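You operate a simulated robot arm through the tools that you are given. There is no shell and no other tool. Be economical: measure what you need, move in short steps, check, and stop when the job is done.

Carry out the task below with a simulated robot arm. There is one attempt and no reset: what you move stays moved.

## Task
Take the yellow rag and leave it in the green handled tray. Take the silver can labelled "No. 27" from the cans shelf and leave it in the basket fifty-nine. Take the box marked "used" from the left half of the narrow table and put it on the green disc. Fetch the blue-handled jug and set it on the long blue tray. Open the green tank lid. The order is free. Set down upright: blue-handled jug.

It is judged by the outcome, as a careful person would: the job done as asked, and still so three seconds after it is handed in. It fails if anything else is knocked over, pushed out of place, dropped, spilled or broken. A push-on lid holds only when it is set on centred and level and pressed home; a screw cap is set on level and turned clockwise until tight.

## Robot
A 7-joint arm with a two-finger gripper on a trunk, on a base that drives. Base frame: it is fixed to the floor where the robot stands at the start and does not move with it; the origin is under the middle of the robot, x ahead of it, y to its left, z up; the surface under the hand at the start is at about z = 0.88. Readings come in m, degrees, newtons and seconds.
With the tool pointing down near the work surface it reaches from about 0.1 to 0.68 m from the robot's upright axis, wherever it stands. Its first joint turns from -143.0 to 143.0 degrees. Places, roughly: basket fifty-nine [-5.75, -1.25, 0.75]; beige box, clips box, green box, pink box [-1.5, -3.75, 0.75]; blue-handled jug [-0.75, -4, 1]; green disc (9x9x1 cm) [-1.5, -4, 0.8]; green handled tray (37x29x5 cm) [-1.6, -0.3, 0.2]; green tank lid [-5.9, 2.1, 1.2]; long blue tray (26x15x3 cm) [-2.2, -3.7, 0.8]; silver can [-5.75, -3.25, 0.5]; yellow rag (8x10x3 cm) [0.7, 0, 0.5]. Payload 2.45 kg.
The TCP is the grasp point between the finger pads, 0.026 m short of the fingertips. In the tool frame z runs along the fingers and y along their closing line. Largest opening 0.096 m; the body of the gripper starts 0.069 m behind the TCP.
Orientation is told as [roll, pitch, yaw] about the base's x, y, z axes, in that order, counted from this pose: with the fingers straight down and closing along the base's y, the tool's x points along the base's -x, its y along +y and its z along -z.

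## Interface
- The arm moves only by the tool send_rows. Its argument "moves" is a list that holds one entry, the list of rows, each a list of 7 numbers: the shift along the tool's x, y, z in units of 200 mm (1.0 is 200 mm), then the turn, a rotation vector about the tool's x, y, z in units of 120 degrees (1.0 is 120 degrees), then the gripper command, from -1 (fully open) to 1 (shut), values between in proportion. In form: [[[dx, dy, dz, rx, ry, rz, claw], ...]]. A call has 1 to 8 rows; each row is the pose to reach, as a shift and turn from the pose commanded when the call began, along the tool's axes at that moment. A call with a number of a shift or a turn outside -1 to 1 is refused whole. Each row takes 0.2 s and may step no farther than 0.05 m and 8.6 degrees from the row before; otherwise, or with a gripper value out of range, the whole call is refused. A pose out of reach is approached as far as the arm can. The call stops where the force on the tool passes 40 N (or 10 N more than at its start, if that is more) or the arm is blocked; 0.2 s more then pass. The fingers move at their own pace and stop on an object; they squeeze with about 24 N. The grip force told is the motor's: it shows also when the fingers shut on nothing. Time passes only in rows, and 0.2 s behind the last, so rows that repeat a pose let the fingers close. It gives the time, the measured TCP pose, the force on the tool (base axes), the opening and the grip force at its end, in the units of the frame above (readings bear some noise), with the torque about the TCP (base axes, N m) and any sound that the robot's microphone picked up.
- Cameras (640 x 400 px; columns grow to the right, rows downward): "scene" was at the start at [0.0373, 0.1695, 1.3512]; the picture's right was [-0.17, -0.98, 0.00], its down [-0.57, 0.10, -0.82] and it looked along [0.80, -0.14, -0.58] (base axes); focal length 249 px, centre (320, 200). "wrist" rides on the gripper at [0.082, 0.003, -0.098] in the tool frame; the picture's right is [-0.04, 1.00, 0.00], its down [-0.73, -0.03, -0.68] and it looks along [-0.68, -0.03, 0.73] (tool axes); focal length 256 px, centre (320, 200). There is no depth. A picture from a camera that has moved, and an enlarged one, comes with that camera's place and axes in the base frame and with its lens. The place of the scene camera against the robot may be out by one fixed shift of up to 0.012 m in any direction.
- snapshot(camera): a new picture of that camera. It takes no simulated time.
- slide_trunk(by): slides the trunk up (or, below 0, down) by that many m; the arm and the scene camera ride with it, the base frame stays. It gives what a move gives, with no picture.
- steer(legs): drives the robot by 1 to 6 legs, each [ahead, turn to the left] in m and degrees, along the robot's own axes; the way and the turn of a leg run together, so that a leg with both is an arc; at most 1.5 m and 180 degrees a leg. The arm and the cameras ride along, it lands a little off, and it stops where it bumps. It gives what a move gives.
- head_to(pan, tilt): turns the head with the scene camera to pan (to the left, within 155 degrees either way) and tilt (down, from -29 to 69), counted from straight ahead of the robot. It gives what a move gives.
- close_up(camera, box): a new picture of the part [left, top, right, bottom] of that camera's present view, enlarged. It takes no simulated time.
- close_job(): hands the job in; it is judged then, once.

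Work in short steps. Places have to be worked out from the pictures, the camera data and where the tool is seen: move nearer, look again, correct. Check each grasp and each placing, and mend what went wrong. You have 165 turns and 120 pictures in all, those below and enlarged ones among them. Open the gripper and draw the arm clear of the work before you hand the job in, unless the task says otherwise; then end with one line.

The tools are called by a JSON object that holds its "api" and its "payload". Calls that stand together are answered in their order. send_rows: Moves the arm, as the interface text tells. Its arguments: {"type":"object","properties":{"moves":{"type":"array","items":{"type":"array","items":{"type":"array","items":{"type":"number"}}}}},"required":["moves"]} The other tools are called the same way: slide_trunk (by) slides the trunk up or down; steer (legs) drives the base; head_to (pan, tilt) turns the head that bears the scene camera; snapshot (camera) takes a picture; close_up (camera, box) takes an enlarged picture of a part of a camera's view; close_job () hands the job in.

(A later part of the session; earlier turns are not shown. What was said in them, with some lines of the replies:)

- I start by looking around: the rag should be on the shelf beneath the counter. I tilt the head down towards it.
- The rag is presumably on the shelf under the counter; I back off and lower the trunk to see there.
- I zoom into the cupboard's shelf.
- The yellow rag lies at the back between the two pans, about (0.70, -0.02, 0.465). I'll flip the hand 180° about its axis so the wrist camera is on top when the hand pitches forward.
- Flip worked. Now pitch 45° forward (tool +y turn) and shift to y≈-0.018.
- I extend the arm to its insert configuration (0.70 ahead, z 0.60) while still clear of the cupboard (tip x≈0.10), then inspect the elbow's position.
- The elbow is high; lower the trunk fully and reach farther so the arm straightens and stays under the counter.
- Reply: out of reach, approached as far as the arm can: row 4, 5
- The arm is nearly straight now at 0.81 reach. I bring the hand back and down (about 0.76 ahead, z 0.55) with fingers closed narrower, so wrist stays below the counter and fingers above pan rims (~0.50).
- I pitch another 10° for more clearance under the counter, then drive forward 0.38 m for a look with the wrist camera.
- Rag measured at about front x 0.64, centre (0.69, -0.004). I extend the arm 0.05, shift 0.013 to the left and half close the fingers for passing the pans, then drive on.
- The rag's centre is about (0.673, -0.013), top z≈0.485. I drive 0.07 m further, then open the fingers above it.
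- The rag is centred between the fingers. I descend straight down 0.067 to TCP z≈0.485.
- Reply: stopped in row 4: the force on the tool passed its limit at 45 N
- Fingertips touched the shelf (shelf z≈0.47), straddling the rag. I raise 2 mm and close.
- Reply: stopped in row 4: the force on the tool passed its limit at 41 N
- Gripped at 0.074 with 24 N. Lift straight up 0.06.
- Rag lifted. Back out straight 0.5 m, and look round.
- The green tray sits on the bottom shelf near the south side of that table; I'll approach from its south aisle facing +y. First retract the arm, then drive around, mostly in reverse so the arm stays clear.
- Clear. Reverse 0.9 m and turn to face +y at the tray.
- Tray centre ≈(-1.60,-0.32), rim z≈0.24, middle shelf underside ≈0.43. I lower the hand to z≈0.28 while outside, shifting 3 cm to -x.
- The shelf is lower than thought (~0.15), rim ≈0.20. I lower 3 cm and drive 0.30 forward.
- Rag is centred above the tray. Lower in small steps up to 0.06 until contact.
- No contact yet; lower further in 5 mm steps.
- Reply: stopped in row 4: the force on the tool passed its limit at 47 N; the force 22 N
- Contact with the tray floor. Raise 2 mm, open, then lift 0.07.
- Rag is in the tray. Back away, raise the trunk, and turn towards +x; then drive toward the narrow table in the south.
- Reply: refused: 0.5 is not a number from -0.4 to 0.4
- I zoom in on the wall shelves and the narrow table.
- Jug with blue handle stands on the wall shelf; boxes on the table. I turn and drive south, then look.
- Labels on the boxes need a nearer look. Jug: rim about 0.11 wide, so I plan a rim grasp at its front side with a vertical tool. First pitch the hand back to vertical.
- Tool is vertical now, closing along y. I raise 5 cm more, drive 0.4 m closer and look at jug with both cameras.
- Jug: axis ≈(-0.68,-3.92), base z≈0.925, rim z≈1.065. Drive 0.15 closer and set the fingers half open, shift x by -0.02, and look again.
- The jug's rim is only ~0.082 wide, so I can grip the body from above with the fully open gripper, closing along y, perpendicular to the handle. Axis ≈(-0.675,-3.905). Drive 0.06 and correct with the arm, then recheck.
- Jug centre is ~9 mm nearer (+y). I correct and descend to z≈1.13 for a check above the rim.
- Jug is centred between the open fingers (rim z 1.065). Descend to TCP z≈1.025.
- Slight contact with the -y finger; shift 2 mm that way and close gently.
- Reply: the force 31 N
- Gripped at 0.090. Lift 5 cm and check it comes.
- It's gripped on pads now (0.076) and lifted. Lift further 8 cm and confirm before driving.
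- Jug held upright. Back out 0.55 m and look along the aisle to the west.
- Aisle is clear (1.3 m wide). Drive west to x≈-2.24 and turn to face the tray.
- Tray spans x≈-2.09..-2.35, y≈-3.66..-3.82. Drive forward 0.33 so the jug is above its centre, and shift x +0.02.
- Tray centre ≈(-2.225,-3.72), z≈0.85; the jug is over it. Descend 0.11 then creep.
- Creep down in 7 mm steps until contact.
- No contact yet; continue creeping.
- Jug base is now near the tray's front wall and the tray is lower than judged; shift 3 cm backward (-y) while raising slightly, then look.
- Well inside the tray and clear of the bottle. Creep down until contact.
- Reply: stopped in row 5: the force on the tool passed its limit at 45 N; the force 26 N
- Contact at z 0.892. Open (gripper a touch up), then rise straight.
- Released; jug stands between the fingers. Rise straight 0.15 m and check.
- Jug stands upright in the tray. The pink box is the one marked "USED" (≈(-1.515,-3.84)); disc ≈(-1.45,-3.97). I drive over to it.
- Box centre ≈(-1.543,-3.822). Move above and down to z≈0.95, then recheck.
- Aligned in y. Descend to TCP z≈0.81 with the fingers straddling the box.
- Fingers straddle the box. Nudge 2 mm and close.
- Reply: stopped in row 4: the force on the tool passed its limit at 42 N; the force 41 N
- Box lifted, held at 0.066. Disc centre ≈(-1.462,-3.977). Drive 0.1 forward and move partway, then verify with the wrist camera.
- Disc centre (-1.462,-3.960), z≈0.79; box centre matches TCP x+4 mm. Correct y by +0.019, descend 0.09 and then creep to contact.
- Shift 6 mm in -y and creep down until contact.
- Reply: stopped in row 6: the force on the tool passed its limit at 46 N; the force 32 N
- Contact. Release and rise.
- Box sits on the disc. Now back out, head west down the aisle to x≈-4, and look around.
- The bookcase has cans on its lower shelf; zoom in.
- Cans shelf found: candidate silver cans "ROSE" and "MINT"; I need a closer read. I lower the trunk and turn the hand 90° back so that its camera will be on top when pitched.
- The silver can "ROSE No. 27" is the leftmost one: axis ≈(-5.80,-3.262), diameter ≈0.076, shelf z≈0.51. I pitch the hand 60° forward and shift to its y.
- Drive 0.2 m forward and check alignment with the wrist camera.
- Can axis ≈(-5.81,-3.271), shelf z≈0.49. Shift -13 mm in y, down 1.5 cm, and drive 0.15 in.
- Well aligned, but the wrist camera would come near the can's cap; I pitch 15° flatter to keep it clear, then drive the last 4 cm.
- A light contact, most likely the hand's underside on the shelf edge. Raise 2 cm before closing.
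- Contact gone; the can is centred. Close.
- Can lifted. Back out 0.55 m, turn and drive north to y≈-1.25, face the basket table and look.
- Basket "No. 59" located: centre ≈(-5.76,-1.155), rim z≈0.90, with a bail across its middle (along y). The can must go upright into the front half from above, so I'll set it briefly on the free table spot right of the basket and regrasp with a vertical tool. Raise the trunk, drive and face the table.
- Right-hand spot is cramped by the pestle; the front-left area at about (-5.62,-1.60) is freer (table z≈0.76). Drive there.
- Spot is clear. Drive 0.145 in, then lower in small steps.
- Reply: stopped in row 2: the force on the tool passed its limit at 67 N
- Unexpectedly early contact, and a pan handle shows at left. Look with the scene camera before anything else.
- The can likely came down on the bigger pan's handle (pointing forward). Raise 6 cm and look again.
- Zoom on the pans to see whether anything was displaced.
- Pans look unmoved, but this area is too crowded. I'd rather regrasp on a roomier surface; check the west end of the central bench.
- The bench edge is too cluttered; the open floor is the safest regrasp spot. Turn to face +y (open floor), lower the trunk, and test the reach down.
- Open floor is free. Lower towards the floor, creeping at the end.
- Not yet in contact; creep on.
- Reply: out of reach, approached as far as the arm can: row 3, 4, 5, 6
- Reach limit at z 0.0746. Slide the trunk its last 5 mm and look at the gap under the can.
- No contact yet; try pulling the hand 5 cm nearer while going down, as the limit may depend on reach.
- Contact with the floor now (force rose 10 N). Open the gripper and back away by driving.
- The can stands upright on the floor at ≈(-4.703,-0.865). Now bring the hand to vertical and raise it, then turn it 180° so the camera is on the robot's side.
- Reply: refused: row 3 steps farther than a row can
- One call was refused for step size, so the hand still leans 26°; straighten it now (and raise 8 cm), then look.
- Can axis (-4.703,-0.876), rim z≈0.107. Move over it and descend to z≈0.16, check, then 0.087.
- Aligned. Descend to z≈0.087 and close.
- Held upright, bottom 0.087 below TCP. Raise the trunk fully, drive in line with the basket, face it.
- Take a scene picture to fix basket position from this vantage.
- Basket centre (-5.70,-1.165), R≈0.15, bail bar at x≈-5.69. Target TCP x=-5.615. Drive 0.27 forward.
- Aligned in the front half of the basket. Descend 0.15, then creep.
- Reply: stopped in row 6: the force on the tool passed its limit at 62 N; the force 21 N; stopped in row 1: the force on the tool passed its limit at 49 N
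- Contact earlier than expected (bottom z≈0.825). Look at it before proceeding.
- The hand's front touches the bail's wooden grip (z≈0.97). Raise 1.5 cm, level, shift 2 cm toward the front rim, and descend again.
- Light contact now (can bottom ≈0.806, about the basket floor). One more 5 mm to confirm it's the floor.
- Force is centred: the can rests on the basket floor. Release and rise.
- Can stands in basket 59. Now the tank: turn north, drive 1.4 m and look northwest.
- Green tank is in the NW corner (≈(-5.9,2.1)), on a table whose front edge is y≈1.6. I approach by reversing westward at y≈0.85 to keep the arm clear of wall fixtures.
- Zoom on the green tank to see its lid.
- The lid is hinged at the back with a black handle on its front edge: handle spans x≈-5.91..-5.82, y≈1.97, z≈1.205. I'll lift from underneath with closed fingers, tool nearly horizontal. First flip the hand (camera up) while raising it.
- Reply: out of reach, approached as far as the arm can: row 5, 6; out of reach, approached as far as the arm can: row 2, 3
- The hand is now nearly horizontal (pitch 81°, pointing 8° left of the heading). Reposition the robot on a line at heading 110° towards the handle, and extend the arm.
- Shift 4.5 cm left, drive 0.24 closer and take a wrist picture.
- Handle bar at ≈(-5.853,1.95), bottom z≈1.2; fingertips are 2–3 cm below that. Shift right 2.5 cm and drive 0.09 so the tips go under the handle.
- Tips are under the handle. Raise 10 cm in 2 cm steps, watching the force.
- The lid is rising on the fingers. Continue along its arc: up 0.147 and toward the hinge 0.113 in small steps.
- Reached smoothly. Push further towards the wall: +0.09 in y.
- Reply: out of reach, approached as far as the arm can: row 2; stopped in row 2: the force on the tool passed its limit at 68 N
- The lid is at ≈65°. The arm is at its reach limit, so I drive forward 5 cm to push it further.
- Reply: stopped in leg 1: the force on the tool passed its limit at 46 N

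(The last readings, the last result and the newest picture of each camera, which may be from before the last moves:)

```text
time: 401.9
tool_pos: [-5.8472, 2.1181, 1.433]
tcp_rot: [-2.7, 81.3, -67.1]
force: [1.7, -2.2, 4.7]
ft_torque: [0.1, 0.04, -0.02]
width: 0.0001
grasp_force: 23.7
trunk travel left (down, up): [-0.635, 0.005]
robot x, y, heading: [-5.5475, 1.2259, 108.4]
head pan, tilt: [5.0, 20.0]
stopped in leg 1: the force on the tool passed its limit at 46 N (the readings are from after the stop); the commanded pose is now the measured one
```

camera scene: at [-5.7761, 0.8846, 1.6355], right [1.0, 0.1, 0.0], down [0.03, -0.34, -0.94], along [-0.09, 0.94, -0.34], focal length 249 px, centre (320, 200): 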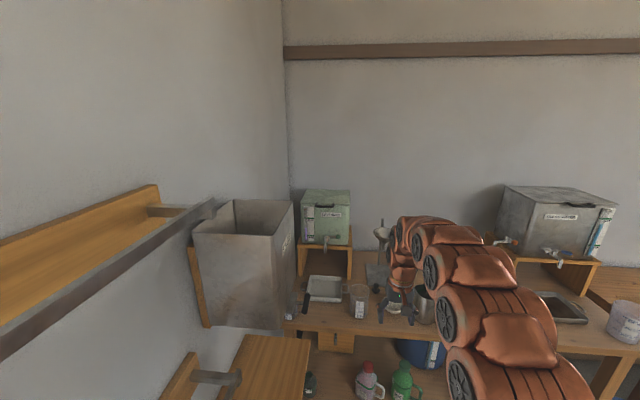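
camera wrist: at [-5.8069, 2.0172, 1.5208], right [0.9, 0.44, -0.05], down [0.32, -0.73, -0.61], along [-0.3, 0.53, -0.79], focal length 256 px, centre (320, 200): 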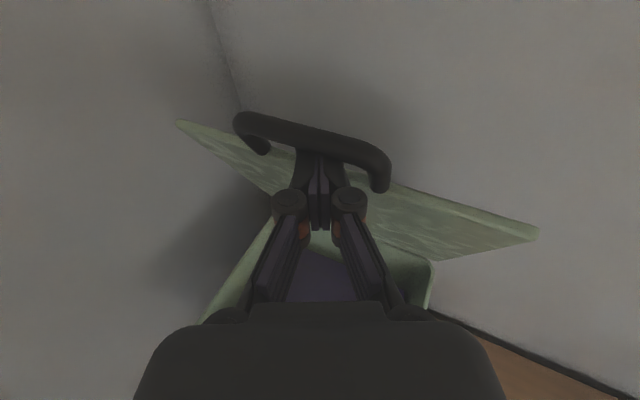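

Reaction is upward: the fingers sit in the handle loop and must rise with the lid edge. Raise 1.5 cm, then drive on 4 cm.

{"api": "send_rows", "payload": {"moves": [[[0.04, 0, -0.01, 0, 0, 0, 1], [0.08, 0, -0.01, 0, 0, 0, 1]]]}}

{"api": "steer", "payload": {"legs": [[0.04, 0]]}}

```text
time: 402.5
tool_pos: [-5.8505, 2.1221, 1.4364]
tcp_rot: [-3.0, 80.2, -67.1]
force: [-4.4, 8.7, -34.0]
ft_torque: [-0.55, 0.04, 0.11]
width: 0.0
grasp_force: 24.2
out of reach, approached as far as the arm can: row 2
trunk travel left (down, up): [-0.635, 0.005]
robot x, y, heading: [-5.5467, 1.2221, 108.5]
head pan, tilt: [5.0, 20.0]
```

```text
time: 403.4
tool_pos: [-5.8569, 2.1593, 1.4428]
tcp_rot: [-3.4, 80.8, -67.6]
force: [17.6, 2.0, -32.9]
ft_torque: [-0.56, 0.23, -0.35]
width: 0.0003
grasp_force: 24.2
trunk travel left (down, up): [-0.635, 0.005]
robot x, y, heading: [-5.5606, 1.2661, 108.3]
head pan, tilt: [5.0, 20.0]
```

Lid is at ≈80°+. Relieve the pull: lower 1 cm and shift 1 cm right.

{"api": "send_rows", "payload": {"moves": [[[-0.03, 0.03, 0, 0, 0, 0, 1], [-0.05, 0.06, 0, 0, 0, 0, 1]]]}}

```text
time: 403.9
tool_pos: [-5.8488, 2.1567, 1.4391]
tcp_rot: [-2.7, 81.5, -67.0]
force: [-5.9, -2.4, 19.1]
ft_torque: [0.37, 0.29, 0.19]
width: 0.006
grasp_force: 28.9
trunk travel left (down, up): [-0.635, 0.005]
robot x, y, heading: [-5.5595, 1.2655, 108.1]
head pan, tilt: [5.0, 20.0]
```

Raise 4 mm to neutral, then drive 3 cm more to take the lid past vertical.

{"api": "send_rows", "payload": {"moves": [[[0.02, 0, 0, 0, 0, 0, 1], [0.025, 0, 0, 0, 0, 0, 1]]]}}

{"api": "steer", "payload": {"legs": [[0.035, 0]]}}

```text
time: 404.6
tool_pos: [-5.8457, 2.1606, 1.4411]
tcp_rot: [-2.7, 81.0, -67.0]
force: [-4.0, -1.1, 8.0]
ft_torque: [0.16, 0.15, 0.11]
width: 0.0
grasp_force: 28.3
trunk travel left (down, up): [-0.635, 0.005]
robot x, y, heading: [-5.5572, 1.2665, 107.8]
head pan, tilt: [5.0, 20.0]
```

```text
time: 405.4
tool_pos: [-5.8566, 2.194, 1.4403]
tcp_rot: [-2.9, 81.1, -67.1]
force: [3.1, 0.5, 10.0]
ft_torque: [0.21, 0.07, -0.02]
width: 0.0058
grasp_force: 28.4
trunk travel left (down, up): [-0.635, 0.005]
robot x, y, heading: [-5.5684, 1.2982, 108.0]
head pan, tilt: [5.0, 20.0]
```

The hand is at y 2.19; check with the scene camera.

{"api": "head_to", "payload": {"pan": -5, "tilt": 18}}

{"api": "close_up", "payload": {"camera": "scene", "box": [180, 80, 460, 280]}}

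```text
time: 406.1
tool_pos: [-5.8577, 2.1941, 1.4412]
tcp_rot: [-2.8, 81.2, -67.1]
force: [-0.7, -0.1, 4.0]
ft_torque: [0.06, -0.01, -0.04]
width: 0.0
grasp_force: 28.4
trunk travel left (down, up): [-0.635, 0.005]
robot x, y, heading: [-5.5721, 1.2982, 108.2]
head pan, tilt: [-5.0, 18.0]
```

```text
2.00 times, centred on (320, 180) of scene
camera zoom: at [-5.7475, 1.2885, 1.6387], right [0.97, 0.23, 0.0], down [0.07, -0.3, -0.95], along [-0.22, 0.93, -0.31], focal length 497 px, centre (320, 240)
```

zoom: 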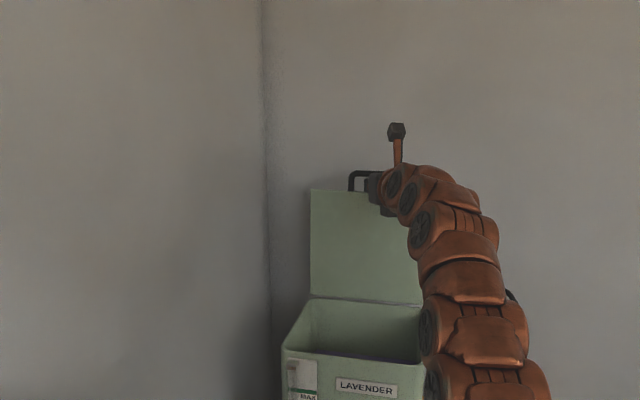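

Lid stands at about 94°. Push 1.5 cm more for margin, then withdraw slowly straight back.

{"api": "steer", "payload": {"legs": [[0.015, 0]]}}

{"api": "steer", "payload": {"legs": [[-0.04, 0]]}}

```text
time: 406.9
tool_pos: [-5.8629, 2.2079, 1.4402]
tcp_rot: [-2.8, 81.0, -67.1]
force: [0.4, 1.0, -0.4]
ft_torque: [0.01, 0.02, 0.03]
width: 0.0
grasp_force: 28.4
trunk travel left (down, up): [-0.635, 0.005]
robot x, y, heading: [-5.5756, 1.3146, 108.3]
head pan, tilt: [-5.0, 18.0]
```

```text
time: 407.8
tool_pos: [-5.8493, 2.1714, 1.4388]
tcp_rot: [-2.8, 81.1, -67.1]
force: [0.0, 0.9, -0.6]
ft_torque: [0.02, -0.01, -0.04]
width: 0.0002
grasp_force: 28.2
trunk travel left (down, up): [-0.635, 0.005]
robot x, y, heading: [-5.5615, 1.2765, 108.5]
head pan, tilt: [-5.0, 18.0]
```

No force while withdrawing. Back off further and take a final check picture.

{"api": "steer", "payload": {"legs": [[-0.06, 0], [-0.3, 0]]}}

{"api": "close_up", "payload": {"camera": "scene", "box": [180, 80, 460, 280]}}

```text
time: 410.4
tool_pos: [-5.7395, 1.8316, 1.4399]
tcp_rot: [-2.8, 81.0, -67.2]
force: [-0.7, -0.3, -0.1]
ft_torque: [0.0, 0.04, 0.03]
width: 0.0002
grasp_force: 29.1
trunk travel left (down, up): [-0.635, 0.005]
robot x, y, heading: [-5.4506, 0.9366, 108.1]
head pan, tilt: [-5.0, 18.0]
```

```text
2.00 times, centred on (320, 180) of scene
camera zoom: at [-5.6288, 0.9255, 1.6387], right [0.97, 0.23, 0.0], down [0.07, -0.3, -0.95], along [-0.22, 0.93, -0.31], focal length 497 px, centre (320, 240)
```

zoom: 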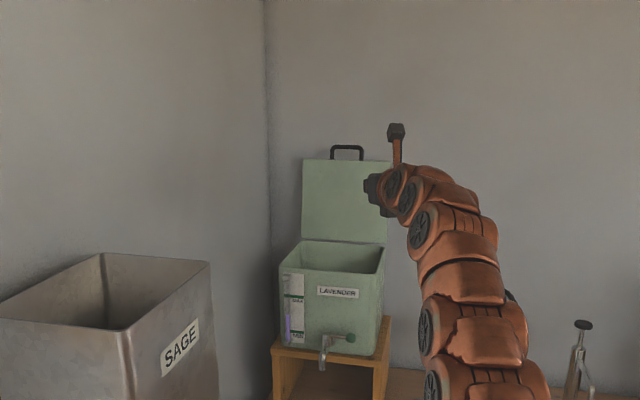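

The lid stays open. Open the gripper, back away a little more, and hand in.

{"api": "send_rows", "payload": {"moves": [[[0, 0, -0.1, 0, 0, 0, -1], [0, 0, -0.2, 0, 0, 0, -1], [0, 0, -0.2, 0, 0, 0, -1], [0, 0, -0.2, 0, 0, 0, -1], [0, 0, -0.2, 0, 0, 0, -1]]]}}

{"api": "steer", "payload": {"legs": [[-0.3, 0]]}}

{"api": "close_job", "payload": {}}

```text
time: 411.6
tool_pos: [-5.7227, 1.796, 1.4458]
tcp_rot: [-2.7, 81.1, -67.1]
force: [-0.1, 0.2, -1.2]
ft_torque: [0.01, 0.01, 0.0]
width: 0.096
grasp_force: 0.1
trunk travel left (down, up): [-0.635, 0.005]
robot x, y, heading: [-5.4482, 0.9389, 108.2]
head pan, tilt: [-5.0, 18.0]
```

```text
time: 413.6
tool_pos: [-5.629, 1.507, 1.4453]
tcp_rot: [-2.7, 81.0, -67.0]
force: [0.6, 0.9, 0.5]
ft_torque: [0.01, -0.01, 0.0]
width: 0.0959
grasp_force: 0.1
trunk travel left (down, up): [-0.635, 0.005]
robot x, y, heading: [-5.3564, 0.6448, 108.3]
head pan, tilt: [-5.0, 18.0]
```

```text
The job is handed in.
```

I finished all five tasks and handed the job in: the rag is in the green tray, can No. 27 is in basket 59, the "used" box is on the green disc, the jug stands upright on the long blue tray, and the green tank lid is open. While handling the can I pressed on a pan handle by the basket (67 N); the pan looked unmoved afterwards.
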